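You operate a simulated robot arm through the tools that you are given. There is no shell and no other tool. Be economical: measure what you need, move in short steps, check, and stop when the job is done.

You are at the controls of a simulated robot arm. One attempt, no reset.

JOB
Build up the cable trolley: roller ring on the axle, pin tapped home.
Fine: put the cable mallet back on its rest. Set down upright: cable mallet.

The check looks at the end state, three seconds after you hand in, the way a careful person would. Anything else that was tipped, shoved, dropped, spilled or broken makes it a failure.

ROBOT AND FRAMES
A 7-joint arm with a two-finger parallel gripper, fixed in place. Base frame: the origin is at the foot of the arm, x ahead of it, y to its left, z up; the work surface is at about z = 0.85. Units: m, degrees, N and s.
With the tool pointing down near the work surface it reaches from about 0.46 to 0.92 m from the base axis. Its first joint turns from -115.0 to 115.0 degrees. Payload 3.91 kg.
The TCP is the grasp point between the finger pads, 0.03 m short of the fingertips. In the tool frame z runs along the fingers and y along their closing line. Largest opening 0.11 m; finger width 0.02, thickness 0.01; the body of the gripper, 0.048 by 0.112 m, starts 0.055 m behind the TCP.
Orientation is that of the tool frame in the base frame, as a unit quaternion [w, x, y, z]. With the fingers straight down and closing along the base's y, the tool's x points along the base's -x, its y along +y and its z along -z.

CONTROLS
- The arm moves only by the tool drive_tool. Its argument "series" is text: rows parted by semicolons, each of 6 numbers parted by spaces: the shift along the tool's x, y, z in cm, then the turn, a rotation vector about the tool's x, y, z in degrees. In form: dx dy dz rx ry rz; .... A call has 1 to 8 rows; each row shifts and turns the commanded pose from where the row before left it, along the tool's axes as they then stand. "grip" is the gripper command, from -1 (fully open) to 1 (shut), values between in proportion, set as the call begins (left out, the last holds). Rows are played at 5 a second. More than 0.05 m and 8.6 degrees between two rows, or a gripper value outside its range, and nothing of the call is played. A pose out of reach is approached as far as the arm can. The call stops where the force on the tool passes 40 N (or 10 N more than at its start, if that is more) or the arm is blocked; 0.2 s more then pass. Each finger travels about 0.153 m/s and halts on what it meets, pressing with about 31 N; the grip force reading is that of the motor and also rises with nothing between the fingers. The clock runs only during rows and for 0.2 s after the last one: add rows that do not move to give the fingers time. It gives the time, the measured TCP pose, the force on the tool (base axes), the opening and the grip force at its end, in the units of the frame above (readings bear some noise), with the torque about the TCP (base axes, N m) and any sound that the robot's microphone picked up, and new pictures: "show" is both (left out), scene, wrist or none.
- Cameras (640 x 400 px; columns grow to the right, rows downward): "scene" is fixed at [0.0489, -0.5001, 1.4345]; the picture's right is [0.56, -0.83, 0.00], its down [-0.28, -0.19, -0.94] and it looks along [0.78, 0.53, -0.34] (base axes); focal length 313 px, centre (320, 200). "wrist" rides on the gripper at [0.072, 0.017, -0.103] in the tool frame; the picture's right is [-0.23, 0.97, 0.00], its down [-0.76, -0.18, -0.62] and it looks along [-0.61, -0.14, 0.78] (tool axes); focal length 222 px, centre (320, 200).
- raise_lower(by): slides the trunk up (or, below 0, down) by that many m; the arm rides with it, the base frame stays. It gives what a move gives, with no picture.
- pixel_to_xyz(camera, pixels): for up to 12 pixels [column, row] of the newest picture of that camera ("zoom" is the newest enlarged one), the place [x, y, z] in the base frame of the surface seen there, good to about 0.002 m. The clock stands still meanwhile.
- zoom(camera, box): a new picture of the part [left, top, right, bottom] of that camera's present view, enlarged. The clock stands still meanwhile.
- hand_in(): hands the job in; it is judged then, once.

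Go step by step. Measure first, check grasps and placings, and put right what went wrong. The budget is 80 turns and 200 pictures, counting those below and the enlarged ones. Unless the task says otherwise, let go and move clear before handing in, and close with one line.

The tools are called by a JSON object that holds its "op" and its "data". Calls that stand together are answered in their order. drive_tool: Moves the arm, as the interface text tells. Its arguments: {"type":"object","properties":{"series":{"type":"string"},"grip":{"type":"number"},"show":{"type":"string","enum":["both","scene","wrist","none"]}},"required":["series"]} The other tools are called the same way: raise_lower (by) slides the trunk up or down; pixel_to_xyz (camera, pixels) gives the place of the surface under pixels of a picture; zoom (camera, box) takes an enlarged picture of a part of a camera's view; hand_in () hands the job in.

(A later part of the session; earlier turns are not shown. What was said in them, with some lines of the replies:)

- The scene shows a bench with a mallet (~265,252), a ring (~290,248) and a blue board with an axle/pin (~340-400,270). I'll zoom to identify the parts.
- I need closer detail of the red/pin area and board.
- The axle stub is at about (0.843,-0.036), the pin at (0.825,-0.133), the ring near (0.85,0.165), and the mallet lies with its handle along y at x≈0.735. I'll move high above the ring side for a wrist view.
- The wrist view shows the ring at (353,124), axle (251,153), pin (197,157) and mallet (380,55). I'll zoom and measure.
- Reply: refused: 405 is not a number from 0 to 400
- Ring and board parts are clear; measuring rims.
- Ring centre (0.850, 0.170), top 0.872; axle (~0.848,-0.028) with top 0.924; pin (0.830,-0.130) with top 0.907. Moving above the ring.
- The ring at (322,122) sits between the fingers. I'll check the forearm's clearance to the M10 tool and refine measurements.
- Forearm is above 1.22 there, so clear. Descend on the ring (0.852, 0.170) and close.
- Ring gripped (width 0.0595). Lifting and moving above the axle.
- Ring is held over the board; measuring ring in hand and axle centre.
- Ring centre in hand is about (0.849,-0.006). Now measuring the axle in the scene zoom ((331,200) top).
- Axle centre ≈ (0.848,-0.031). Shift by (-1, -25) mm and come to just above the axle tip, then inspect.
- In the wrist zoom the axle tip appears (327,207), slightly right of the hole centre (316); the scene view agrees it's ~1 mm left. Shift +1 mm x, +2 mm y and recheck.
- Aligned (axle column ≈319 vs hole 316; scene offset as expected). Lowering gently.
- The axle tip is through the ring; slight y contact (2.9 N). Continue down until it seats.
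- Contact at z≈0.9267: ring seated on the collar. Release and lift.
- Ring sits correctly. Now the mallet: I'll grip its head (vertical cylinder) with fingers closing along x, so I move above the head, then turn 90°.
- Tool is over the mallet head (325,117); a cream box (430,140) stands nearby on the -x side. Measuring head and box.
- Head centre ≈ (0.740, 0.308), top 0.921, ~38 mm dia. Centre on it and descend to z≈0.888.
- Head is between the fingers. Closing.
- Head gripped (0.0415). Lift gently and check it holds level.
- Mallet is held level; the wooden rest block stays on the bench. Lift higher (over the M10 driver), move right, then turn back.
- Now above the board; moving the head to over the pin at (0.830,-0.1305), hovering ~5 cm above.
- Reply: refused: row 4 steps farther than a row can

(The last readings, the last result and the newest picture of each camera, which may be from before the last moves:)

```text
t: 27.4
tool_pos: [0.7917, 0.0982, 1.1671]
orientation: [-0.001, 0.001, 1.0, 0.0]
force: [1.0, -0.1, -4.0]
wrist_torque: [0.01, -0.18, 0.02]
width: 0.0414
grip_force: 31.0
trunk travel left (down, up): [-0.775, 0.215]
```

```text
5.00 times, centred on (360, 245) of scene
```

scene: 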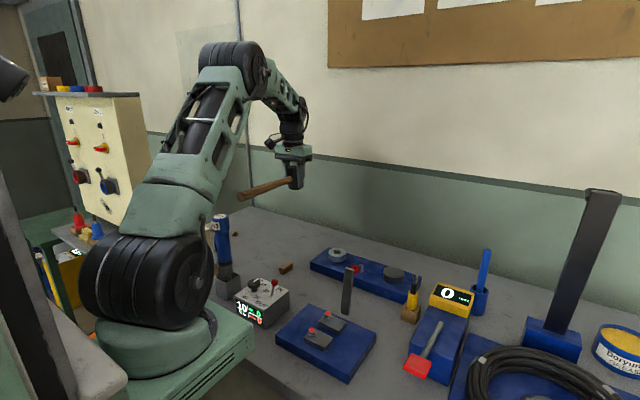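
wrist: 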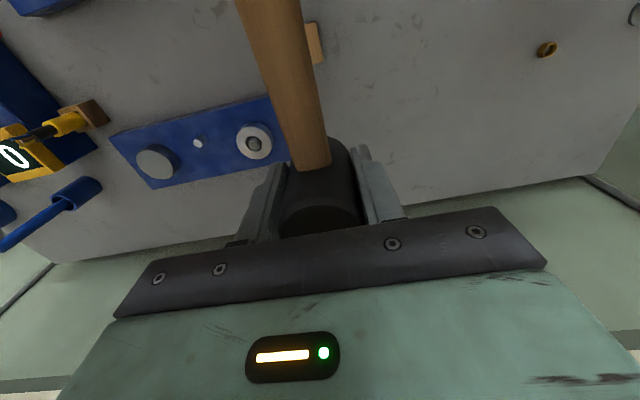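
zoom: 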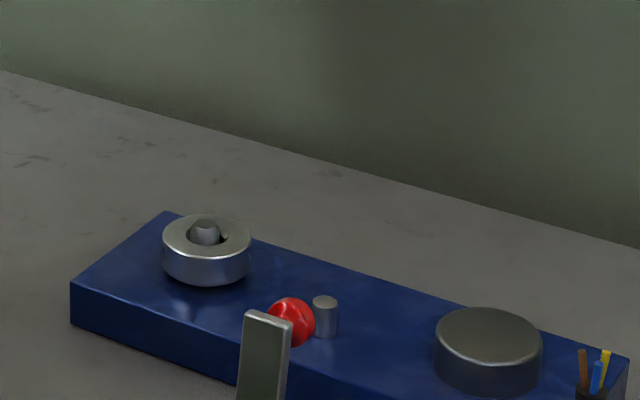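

The series was refused (row too long); resending with shorter rows.

{"op": "drive_tool", "data": {"series": "-0.78 -4.57 0 0 0 0; -0.78 -4.57 0 0 0 0; -0.78 -4.57 0 0 0 0; -0.78 -4.57 0 0 0 0; -0.78 -4.57 0 0 0 0; 0 0 4.5 0 0 0; 0 0 4.5 0 0 0; 0 0 3 0 0 0", "show": "none"}}

{"op": "drive_tool", "data": {"series": "0 0 4 0 0 0; 0 0 0 0 0 0; 0 0 0 0 0 0"}}

{"op": "zoom", "data": {"camera": "scene", "box": [310, 205, 410, 285]}}

```text
t: 29.2
tool_pos: [0.8264, -0.1311, 1.0466]
orientation: [0.0, 0.0, 1.0, 0.001]
force: [0.8, -0.7, -2.6]
wrist_torque: [0.01, -0.19, 0.0]
width: 0.0415
grip_force: 31.1
trunk travel left (down, up): [-0.775, 0.215]
```

```text
t: 30.0
tool_pos: [0.8283, -0.1316, 1.0056]
orientation: [0.001, -0.001, 1.0, -0.001]
force: [-0.3, 0.0, -5.0]
wrist_torque: [0.02, -0.19, 0.01]
width: 0.0414
grip_force: 30.8
trunk travel left (down, up): [-0.775, 0.215]
```

scene: 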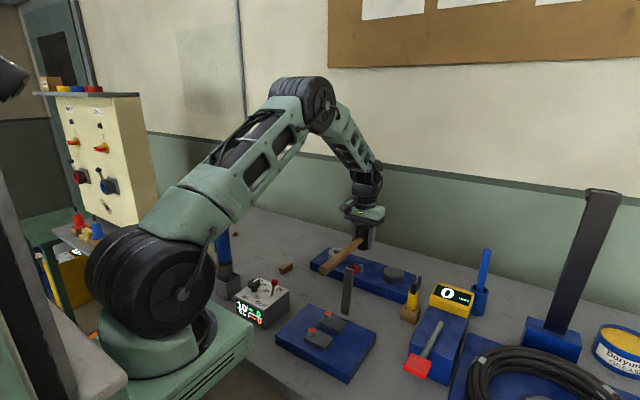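
wrist: 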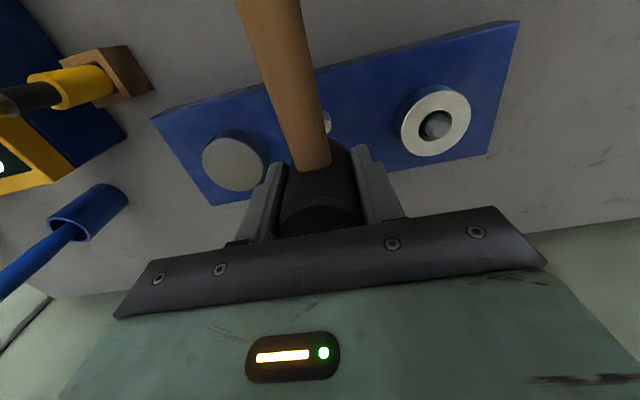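

```text
5.00 times, centred on (360, 245) of scene
```

zoom: 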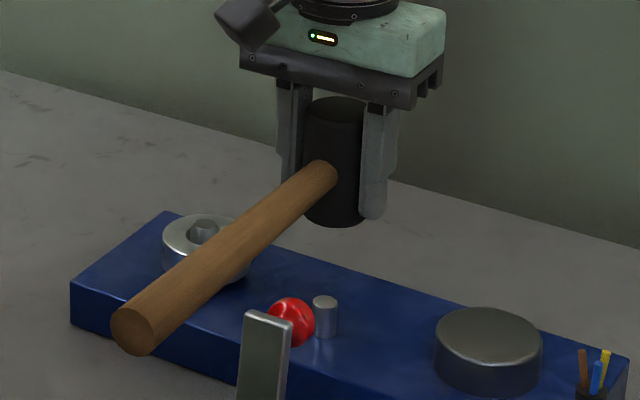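

Head is above the pin. First moderate tap: down ~6.5 cm, then observe.

{"op": "drive_tool", "data": {"series": "0 0 2.5 0 0 0; 0 0 4 0 0 0; 0 0 -4 0 0 0; 0 0 -3 0 0 0; 0 0 0 0 0 0", "show": "none"}}

{"op": "zoom", "data": {"camera": "scene", "box": [310, 205, 410, 285]}}

```text
t: 31.2
tool_pos: [0.8299, -0.1313, 1.0135]
orientation: [-0.001, -0.001, 1.0, 0.0]
force: [-0.5, 0.5, -4.6]
wrist_torque: [0.03, -0.17, -0.04]
width: 0.0416
grip_force: 31.3
trunk travel left (down, up): [-0.775, 0.215]
```

```text
5.00 times, centred on (360, 245) of scene
```

zoom: 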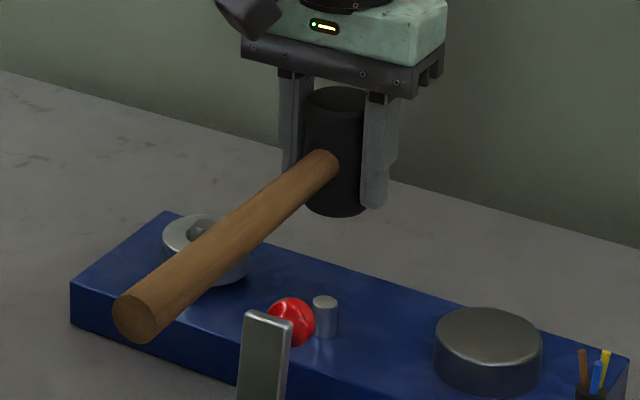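

No contact yet. Tap deeper: command 8.5 cm down from here.

{"op": "drive_tool", "data": {"series": "0 0 4 0 0 0; 0 0 4 0 0 0; 0 0 0 0 0 0; 0 0 -4.5 0 0 0; 0 0 -3 0 0 0; 0 0 0 0 0 0", "show": "none"}}

{"op": "zoom", "data": {"camera": "scene", "box": [310, 205, 410, 285]}}

```text
t: 32.6
tool_pos: [0.8291, -0.1296, 1.0074]
orientation: [0.0, -0.001, 1.0, 0.0]
force: [-0.3, -0.5, -4.2]
wrist_torque: [0.0, -0.16, 0.02]
width: 0.0414
grip_force: 31.3
trunk travel left (down, up): [-0.775, 0.215]
```

```text
5.00 times, centred on (360, 245) of scene
```

zoom: 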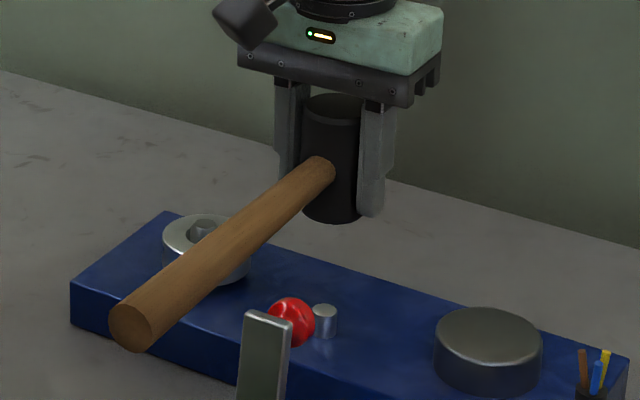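

The pin went down about 5 mm (top from row 302 to 310). Next tap a bit deeper.

{"op": "drive_tool", "data": {"series": "0 0 4 0 0 0; 0 0 4 0 0 0; 0 0 0 0 0 0; 0 0 -4 0 0 0; 0 0 -4 0 0 0; 0 0 0 0 0 0", "show": "none"}}

{"op": "zoom", "data": {"camera": "scene", "box": [310, 205, 410, 285]}}

```text
t: 34.0
tool_pos: [0.8302, -0.1305, 1.0052]
orientation: [0.0, -0.001, 1.0, 0.0]
force: [-0.7, -0.4, -4.1]
wrist_torque: [-0.03, -0.16, 0.03]
width: 0.0416
grip_force: 31.0
trunk travel left (down, up): [-0.775, 0.215]
```

```text
5.00 times, centred on (360, 245) of scene
```

zoom: 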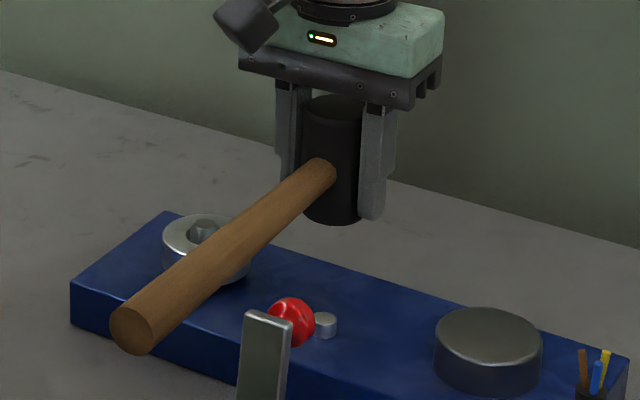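

Another ~5 mm. Measuring the pin's current height.

{"op": "pixel_to_xyz", "data": {"camera": "zoom", "pixels": [[326, 318], [324, 332], [350, 340], [345, 325]]}}

{"op": "drive_tool", "data": {"series": "0 0 4 0 0 0; 0 0 4.4 0 0 0; 0 0 0 0 0 0; 0 0 -4.4 0 0 0; 0 0 -4 0 0 0; 0 0 0 0 0 0", "show": "none"}}

{"op": "zoom", "data": {"camera": "scene", "box": [330, 245, 390, 285]}}

{"op": "pixel_to_xyz", "data": {"camera": "zoom", "pixels": [[330, 195], [345, 195], [338, 205], [345, 185], [400, 230]]}}

```text
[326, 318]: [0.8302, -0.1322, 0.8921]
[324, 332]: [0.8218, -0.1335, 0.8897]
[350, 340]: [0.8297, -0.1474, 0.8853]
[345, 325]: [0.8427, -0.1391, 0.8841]
```

```text
t: 35.4
tool_pos: [0.8299, -0.1312, 1.0064]
orientation: [0.0, -0.001, 1.0, 0.0]
force: [-0.4, -0.2, -3.8]
wrist_torque: [-0.02, -0.16, 0.03]
width: 0.0414
grip_force: 30.9
trunk travel left (down, up): [-0.775, 0.215]
```

```text
10.00 times, centred on (360, 265) of scene
```

zoom: 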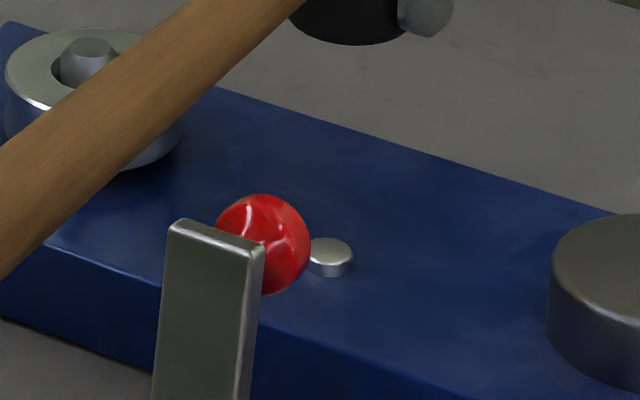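

```text
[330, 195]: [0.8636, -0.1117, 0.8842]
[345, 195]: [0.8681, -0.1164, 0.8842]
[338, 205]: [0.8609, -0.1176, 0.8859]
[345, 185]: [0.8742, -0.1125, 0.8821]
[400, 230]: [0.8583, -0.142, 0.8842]
```

About 3–4 mm proud now. Another, slightly deeper tap.

{"op": "drive_tool", "data": {"series": "0 0 4.2 0 0 0; 0 0 4.7 0 0 0; 0 0 0 0 0 0; 0 0 -4.7 0 0 0; 0 0 -4.2 0 0 0; 0 0 0 0 0 0", "show": "none"}}

{"op": "zoom", "data": {"camera": "scene", "box": [330, 245, 390, 285]}}

{"op": "pixel_to_xyz", "data": {"camera": "zoom", "pixels": [[330, 252], [338, 256], [370, 270], [330, 272], [330, 290]]}}

```text
t: 36.8
tool_pos: [0.8297, -0.1301, 1.0089]
orientation: [0.0, -0.001, 1.0, 0.0]
force: [-0.3, -0.3, -3.7]
wrist_torque: [0.0, -0.19, -0.01]
width: 0.0413
grip_force: 31.1
trunk travel left (down, up): [-0.775, 0.215]
```

```text
10.00 times, centred on (360, 265) of scene
```

zoom: 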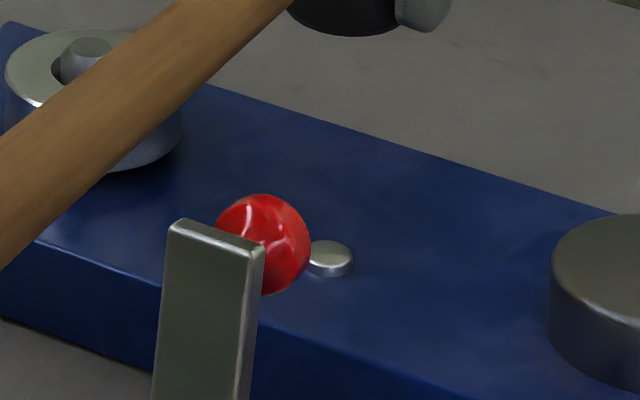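

```text
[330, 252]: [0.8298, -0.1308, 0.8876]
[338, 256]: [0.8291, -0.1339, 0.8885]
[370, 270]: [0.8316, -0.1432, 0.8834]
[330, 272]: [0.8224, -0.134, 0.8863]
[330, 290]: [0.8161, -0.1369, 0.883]
```

Barely moved this time; top at ~0.887–0.888 over board 0.884. Tap and stay down to read force and height.

{"op": "drive_tool", "data": {"series": "0 0 4.5 0 0 0; 0 0 4.9 0 0 0; 0 0 0 0 0 0", "show": "none"}}

{"op": "zoom", "data": {"camera": "scene", "box": [310, 205, 410, 285]}}

```text
t: 37.8
tool_pos: [0.8301, -0.1352, 0.9198]
orientation: [0.001, -0.001, 1.0, 0.0]
force: [-15.8, 0.0, 23.8]
wrist_torque: [0.1, 0.38, 0.06]
width: 0.0415
grip_force: 31.2
trunk travel left (down, up): [-0.775, 0.215]
stopped in row 3: the force on the tool passed its limit at 42 N (the readings are from after the stop); the commanded pose is now the measured one
```

```text
5.00 times, centred on (360, 245) of scene
```

zoom: 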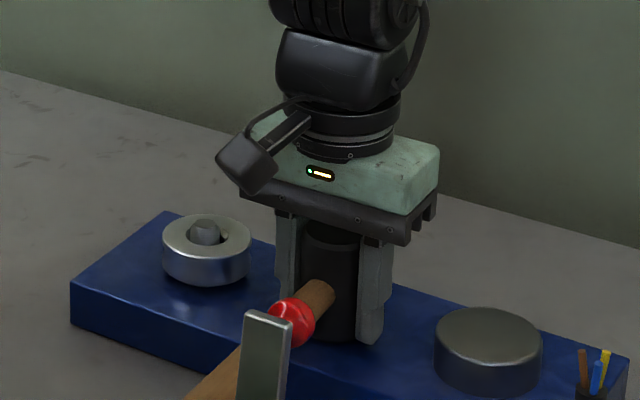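

It met a hard stop (42 N). Lift and inspect the pin and the mallet in the grip.

{"op": "drive_tool", "data": {"series": "0 0 -2 0 0 0; 0 0 -4.5 0 0 0; 0 0 -4.5 0 0 0; 0 0 0 0 0 0; 0 0 0 0 0 0"}}

{"op": "zoom", "data": {"camera": "scene", "box": [330, 245, 390, 285]}}

{"op": "pixel_to_xyz", "data": {"camera": "zoom", "pixels": [[330, 252], [338, 256], [370, 270], [322, 256], [330, 290]]}}

{"op": "zoom", "data": {"camera": "scene", "box": [310, 190, 410, 270]}}

```text
t: 39.0
tool_pos: [0.8329, -0.1346, 1.0256]
orientation: [0.003, 0.0, 1.0, 0.0]
force: [0.5, 0.4, -4.2]
wrist_torque: [-0.01, -0.16, -0.05]
width: 0.0415
grip_force: 31.0
trunk travel left (down, up): [-0.775, 0.215]
```

scene: 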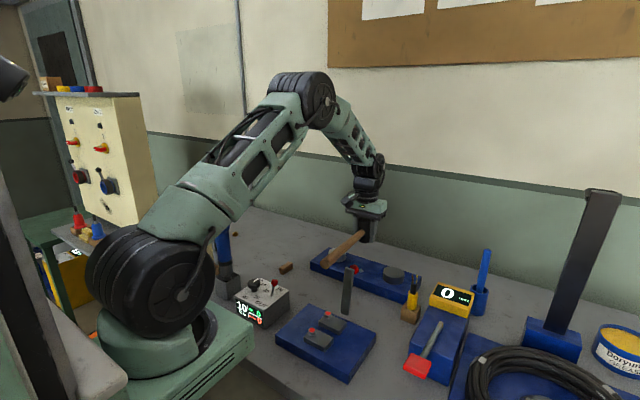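
wrist: 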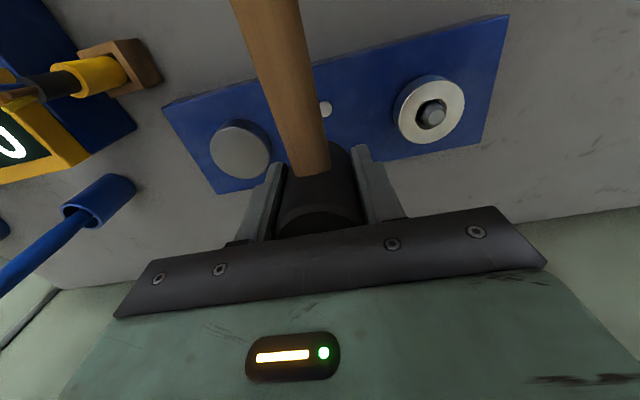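

```text
10.00 times, centred on (360, 265) of scene
```

zoom: 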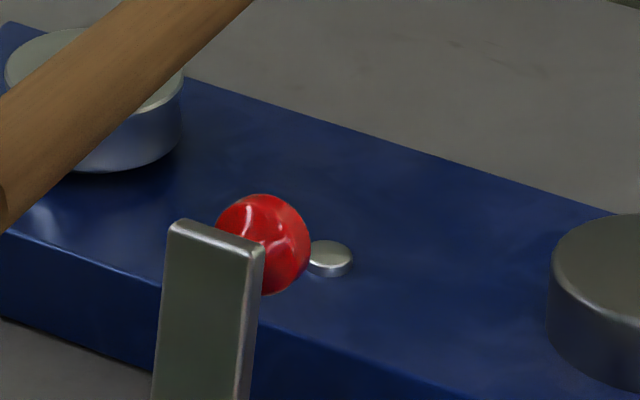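

```text
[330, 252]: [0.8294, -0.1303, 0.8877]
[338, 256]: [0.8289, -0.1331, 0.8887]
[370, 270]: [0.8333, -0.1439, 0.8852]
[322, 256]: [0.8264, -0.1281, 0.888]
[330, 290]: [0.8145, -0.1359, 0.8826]
```

```text
5.00 times, centred on (360, 230) of scene
```

zoom: 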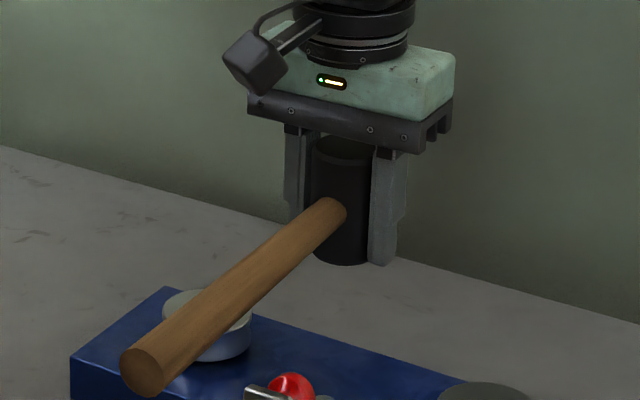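

Pin stopped at 0.888 and no longer moves under 42 N: it's home. The mallet slipped ~6 mm in the grip; measuring its tilt/yaw before returning it.

{"op": "pixel_to_xyz", "data": {"camera": "wrist", "pixels": [[266, 5], [280, 60], [295, 110], [310, 160], [322, 105], [440, 112], [405, 110], [468, 105]]}}

{"op": "zoom", "data": {"camera": "wrist", "box": [220, 0, 420, 240]}}

```text
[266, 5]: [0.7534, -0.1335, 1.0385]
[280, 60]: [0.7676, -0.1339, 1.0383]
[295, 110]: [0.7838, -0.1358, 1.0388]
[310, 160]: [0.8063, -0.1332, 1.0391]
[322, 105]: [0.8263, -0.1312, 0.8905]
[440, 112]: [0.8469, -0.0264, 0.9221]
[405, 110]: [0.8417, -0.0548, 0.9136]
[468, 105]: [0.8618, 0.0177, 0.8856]
```

```text
1.67 times, centred on (320, 120) of wrist
```

zoom: 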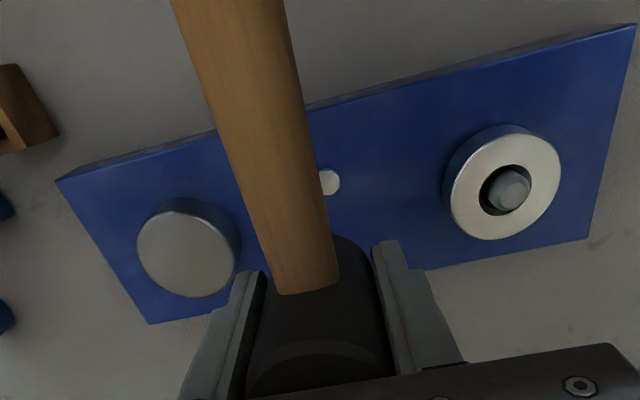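

Handle is level and straight; expected set-down TCP z ≈ 0.8845. Returning: lift, move left, turn.

{"op": "drive_tool", "data": {"series": "0 0 -4.7 0 0 0; 0 0 -4.7 0 0 0; 0 0 -4.7 0 0 0; 0.84 4.66 0 0 0 0; 0.84 4.66 0 0 0 0; 0.84 4.66 0 0 0 0; 0.84 4.66 0 0 0 0; 0.84 4.66 0 0 0 0", "show": "none"}}

{"op": "drive_tool", "data": {"series": "0 0 0 0 0 -8.18; 0 0 0 0 0 -8.18; 0 0 0 0 0 -8.18; 0 0 0 0 0 -8.18; 0 0 0 0 0 -8.18; 0 0 0 0 0 -8.18; 0 0 0 0 0 -8.18; 0 0 0 0 0 -8.18", "show": "none"}}

{"op": "drive_tool", "data": {"series": "0 0 0 0 0 -8.18; 0 0 0 0 0 -8.18; 0 0 0 0 0 -8.2; 0 0 0 0 0 0; 0 0 0 0 0 0"}}

```text
t: 40.8
tool_pos: [0.7878, 0.0979, 1.1676]
orientation: [0.002, 0.001, 1.0, 0.0]
force: [-0.1, -1.2, -3.3]
wrist_torque: [0.07, -0.13, 0.02]
width: 0.0417
grip_force: 30.9
trunk travel left (down, up): [-0.775, 0.215]
```

```text
t: 42.6
tool_pos: [0.7884, 0.0987, 1.1696]
orientation: [0.002, -0.542, 0.841, -0.002]
force: [0.5, 0.1, -4.7]
wrist_torque: [0.15, -0.06, -0.01]
width: 0.0416
grip_force: 30.7
trunk travel left (down, up): [-0.775, 0.215]
```

```text
t: 43.8
tool_pos: [0.7881, 0.0983, 1.1677]
orientation: [-0.001, 0.708, -0.706, 0.002]
force: [0.8, -0.6, -4.5]
wrist_torque: [0.2, -0.01, 0.01]
width: 0.0416
grip_force: 31.1
trunk travel left (down, up): [-0.775, 0.215]
```

scene: 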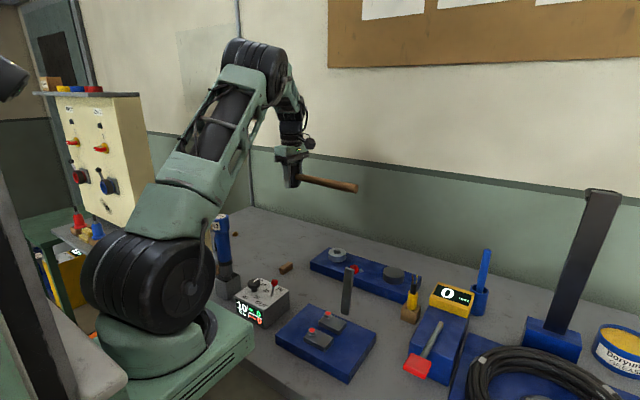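
wrist: 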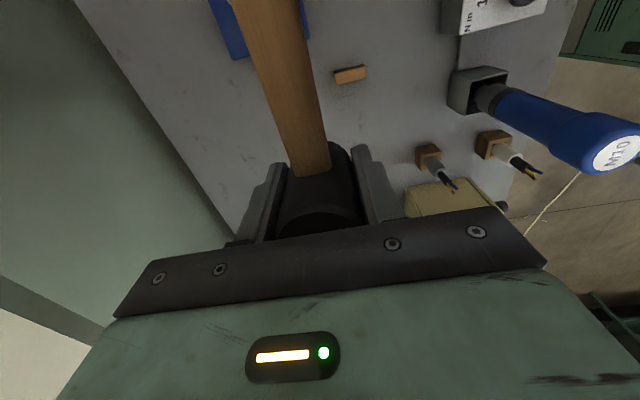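

Moving over the rest and lowering to hover.

{"op": "drive_tool", "data": {"series": "-4.18 0.95 0 0 0 0; -4.18 0.95 0 0 0 0; -4.18 0.95 0 0 0 0; -4.18 0.95 0 0 0 0; -4.18 0.95 0 0 0 0; 0 0 4.7 0 0 0; 0 0 4.7 0 0 0; 0 0 4.7 0 0 0", "show": "none"}}

{"op": "drive_tool", "data": {"series": "0 0 4 0 0 0; 0 0 4 0 0 0; 0 0 0 0 0 0; 0 0 0 0 0 0"}}

{"op": "zoom", "data": {"camera": "scene", "box": [215, 205, 315, 285]}}

{"op": "pixel_to_xyz", "data": {"camera": "wrist", "pixels": [[266, 5], [280, 60], [295, 110], [310, 160]]}}

```text
t: 45.6
tool_pos: [0.7419, 0.3057, 1.0253]
orientation: [-0.002, 0.707, -0.707, 0.002]
force: [-0.6, 0.5, -3.2]
wrist_torque: [0.13, 0.02, -0.01]
width: 0.0414
grip_force: 30.5
trunk travel left (down, up): [-0.775, 0.215]
```

```text
t: 46.6
tool_pos: [0.7424, 0.3056, 0.9473]
orientation: [0.002, -0.707, 0.707, -0.002]
force: [-0.7, 0.0, -4.1]
wrist_torque: [0.13, 0.0, 0.0]
width: 0.0416
grip_force: 30.5
trunk travel left (down, up): [-0.775, 0.215]
```

scene: 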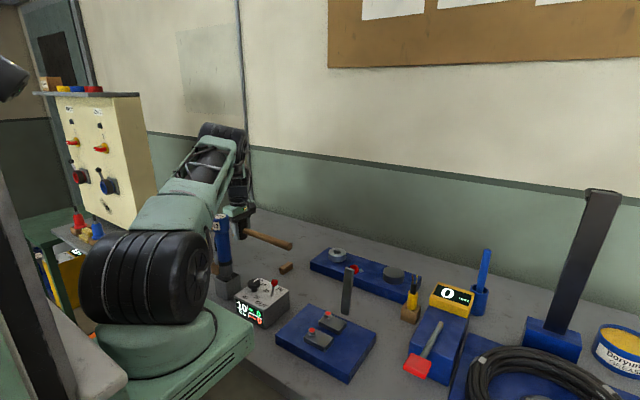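
wrist: 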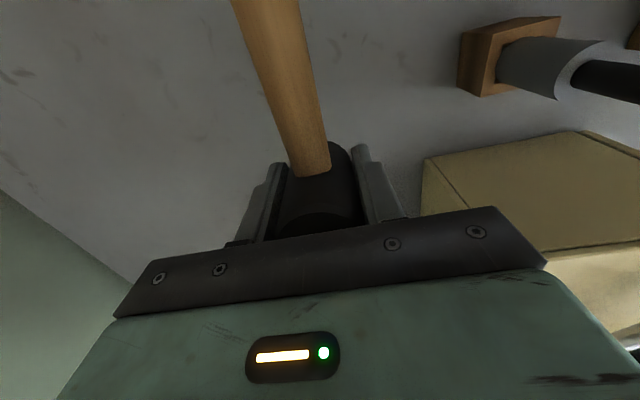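

```text
5.00 times, centred on (265, 245) of scene
```

zoom: 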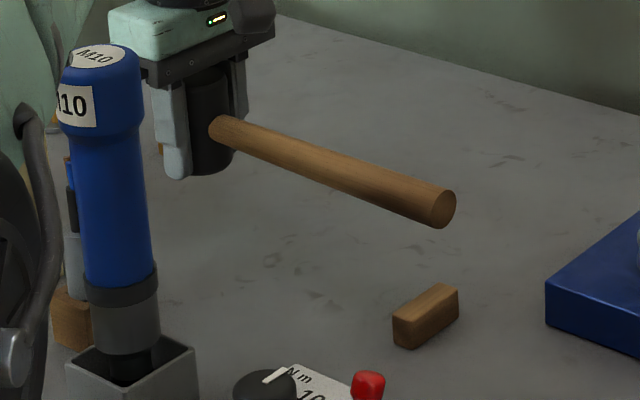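

```text
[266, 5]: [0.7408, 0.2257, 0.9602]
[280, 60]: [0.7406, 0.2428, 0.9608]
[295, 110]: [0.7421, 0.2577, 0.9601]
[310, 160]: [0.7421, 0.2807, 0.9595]
```

Handle is level and aligned over the rest. Lowering slowly the last 6 cm.

{"op": "drive_tool", "data": {"series": "0 -0.1 3 0 0 0; 0 0 2 0 0 0; 0 0 0.6 0 0 0; 0 0 0.3 0 0 0; 0 0 0.2 0 0 0; 0 0 0 0 0 0; 0 0 0 0 0 0"}}

{"op": "zoom", "data": {"camera": "scene", "box": [215, 205, 315, 285]}}

```text
t: 48.2
tool_pos: [0.7429, 0.3072, 0.8867]
orientation: [-0.002, 0.708, -0.707, 0.001]
force: [-0.8, 0.8, -1.7]
wrist_torque: [-0.49, 0.01, -0.07]
width: 0.0415
grip_force: 30.7
trunk travel left (down, up): [-0.775, 0.215]
```

scene: 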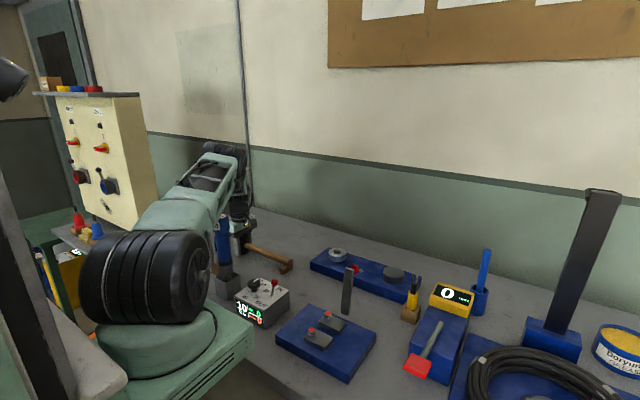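
wrist: 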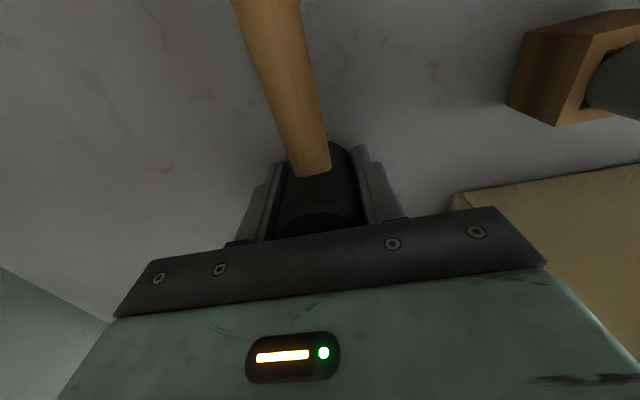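

```text
5.00 times, centred on (265, 245) of scene
```

zoom: 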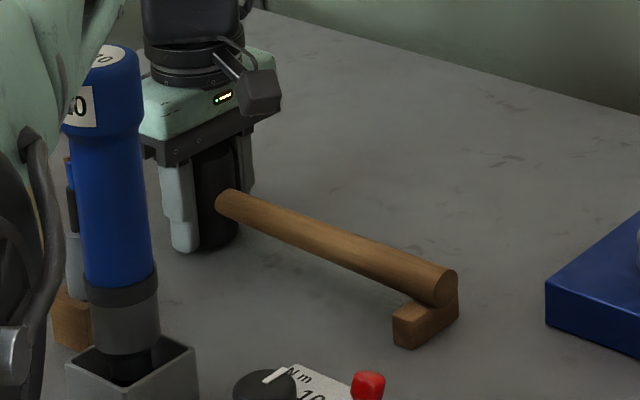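

Handle has touched the rest (torque −0.49). Lower another 2 mm, then check the load.

{"op": "drive_tool", "data": {"series": "0 0 0.1 0 0 0; 0 0 0.1 0 0 0; 0 0 0 0 0 0; 0 0 0 0 0 0", "show": "none"}}

```text
t: 49.2
tool_pos: [0.744, 0.308, 0.8835]
orientation: [-0.002, 0.708, -0.706, 0.001]
force: [1.3, 4.1, 1.2]
wrist_torque: [-0.89, -0.02, 0.26]
width: 0.0417
grip_force: 30.5
trunk travel left (down, up): [-0.775, 0.215]
```

Supported now; release and rise.

{"op": "drive_tool", "data": {"series": "0 0 0 0 0 0; 0 0 0 0 0 0; 0 0 0 0 0 0; 0 0 0 0 0 0", "grip": -1}}

{"op": "drive_tool", "data": {"series": "0 0 -2 0 0 0; 0 0 -4 0 0 0; 0 0 -4.5 0 0 0; 0 0 -4.5 0 0 0; 0 0 -4.5 0 0 0; 0 0 0 0 0 0"}}

{"op": "zoom", "data": {"camera": "scene", "box": [215, 205, 315, 285]}}

{"op": "zoom", "data": {"camera": "scene", "box": [300, 230, 420, 310]}}

{"op": "pixel_to_xyz", "data": {"camera": "wrist", "pixels": [[308, 120], [342, 118], [325, 104], [325, 136], [316, 80], [308, 30]]}}

```text
t: 50.2
tool_pos: [0.7426, 0.3088, 0.8845]
orientation: [-0.002, 0.707, -0.707, 0.001]
force: [0.6, 0.1, 0.5]
wrist_torque: [0.01, -0.04, -0.04]
width: 0.11
grip_force: 0.0
trunk travel left (down, up): [-0.775, 0.215]
```

scene: 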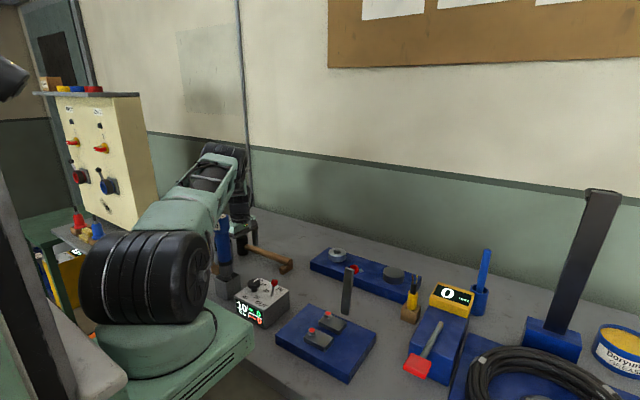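
wrist: 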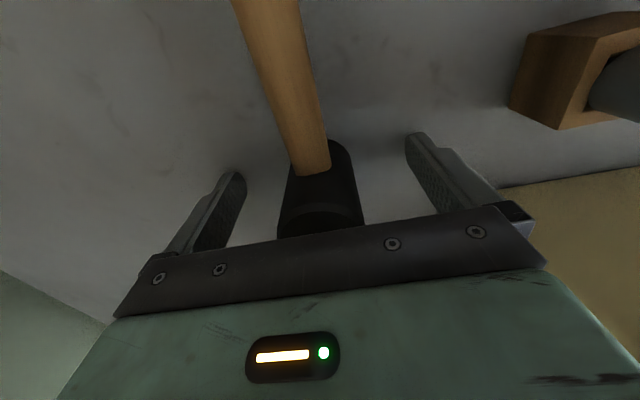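

```text
t: 51.6
tool_pos: [0.7401, 0.3064, 1.0798]
orientation: [-0.001, 0.707, -0.707, 0.002]
force: [-0.3, 0.5, 0.0]
wrist_torque: [0.0, 0.0, 0.02]
width: 0.1099
grip_force: 0.0
trunk travel left (down, up): [-0.775, 0.215]
```

scene: 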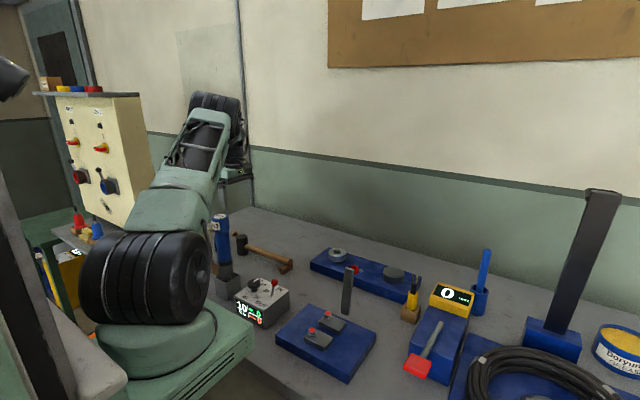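
wrist: 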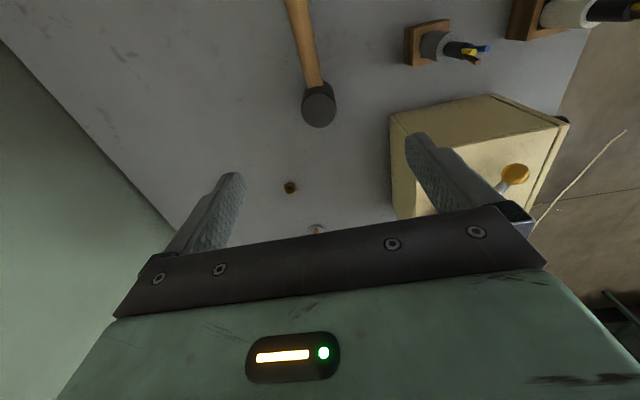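

```text
5.00 times, centred on (265, 245) of scene
```

zoom: 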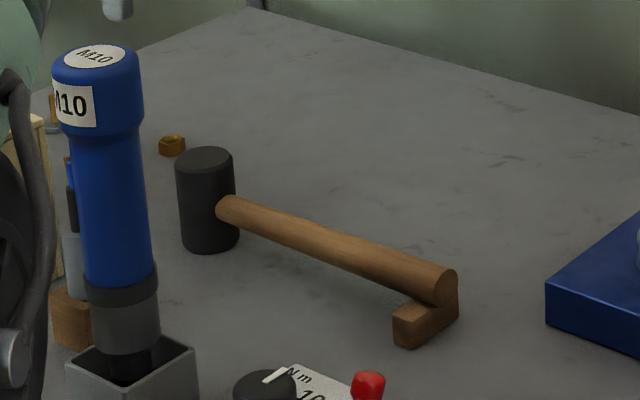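

```text
5.00 times, centred on (360, 270) of scene
```

zoom: 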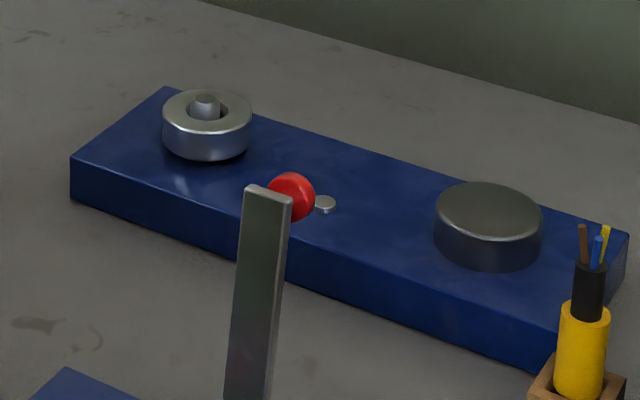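

```text
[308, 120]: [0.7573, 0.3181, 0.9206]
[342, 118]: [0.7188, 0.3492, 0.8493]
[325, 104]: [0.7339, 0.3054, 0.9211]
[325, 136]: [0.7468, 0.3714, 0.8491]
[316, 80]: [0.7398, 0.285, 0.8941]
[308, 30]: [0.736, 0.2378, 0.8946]
```

The mallet stands upright with its handle on the rest block (head top 0.921, within about 2 mm of where it started). The ring is seated on the axle collar. The pin stopped about 3 mm above the board and didn't move in the last tap, which reached 42 N. The gripper is open and clear, so I'm handing in.

{"op": "hand_in", "data": {}}

```text
The job is handed in.
```

I've handed the job in: the roller ring is seated on the axle and the mallet is back upright on its rest. The pin is tapped down until it stopped, about 3 mm above the board; I took that stop as home, with no sound or mark to confirm it.
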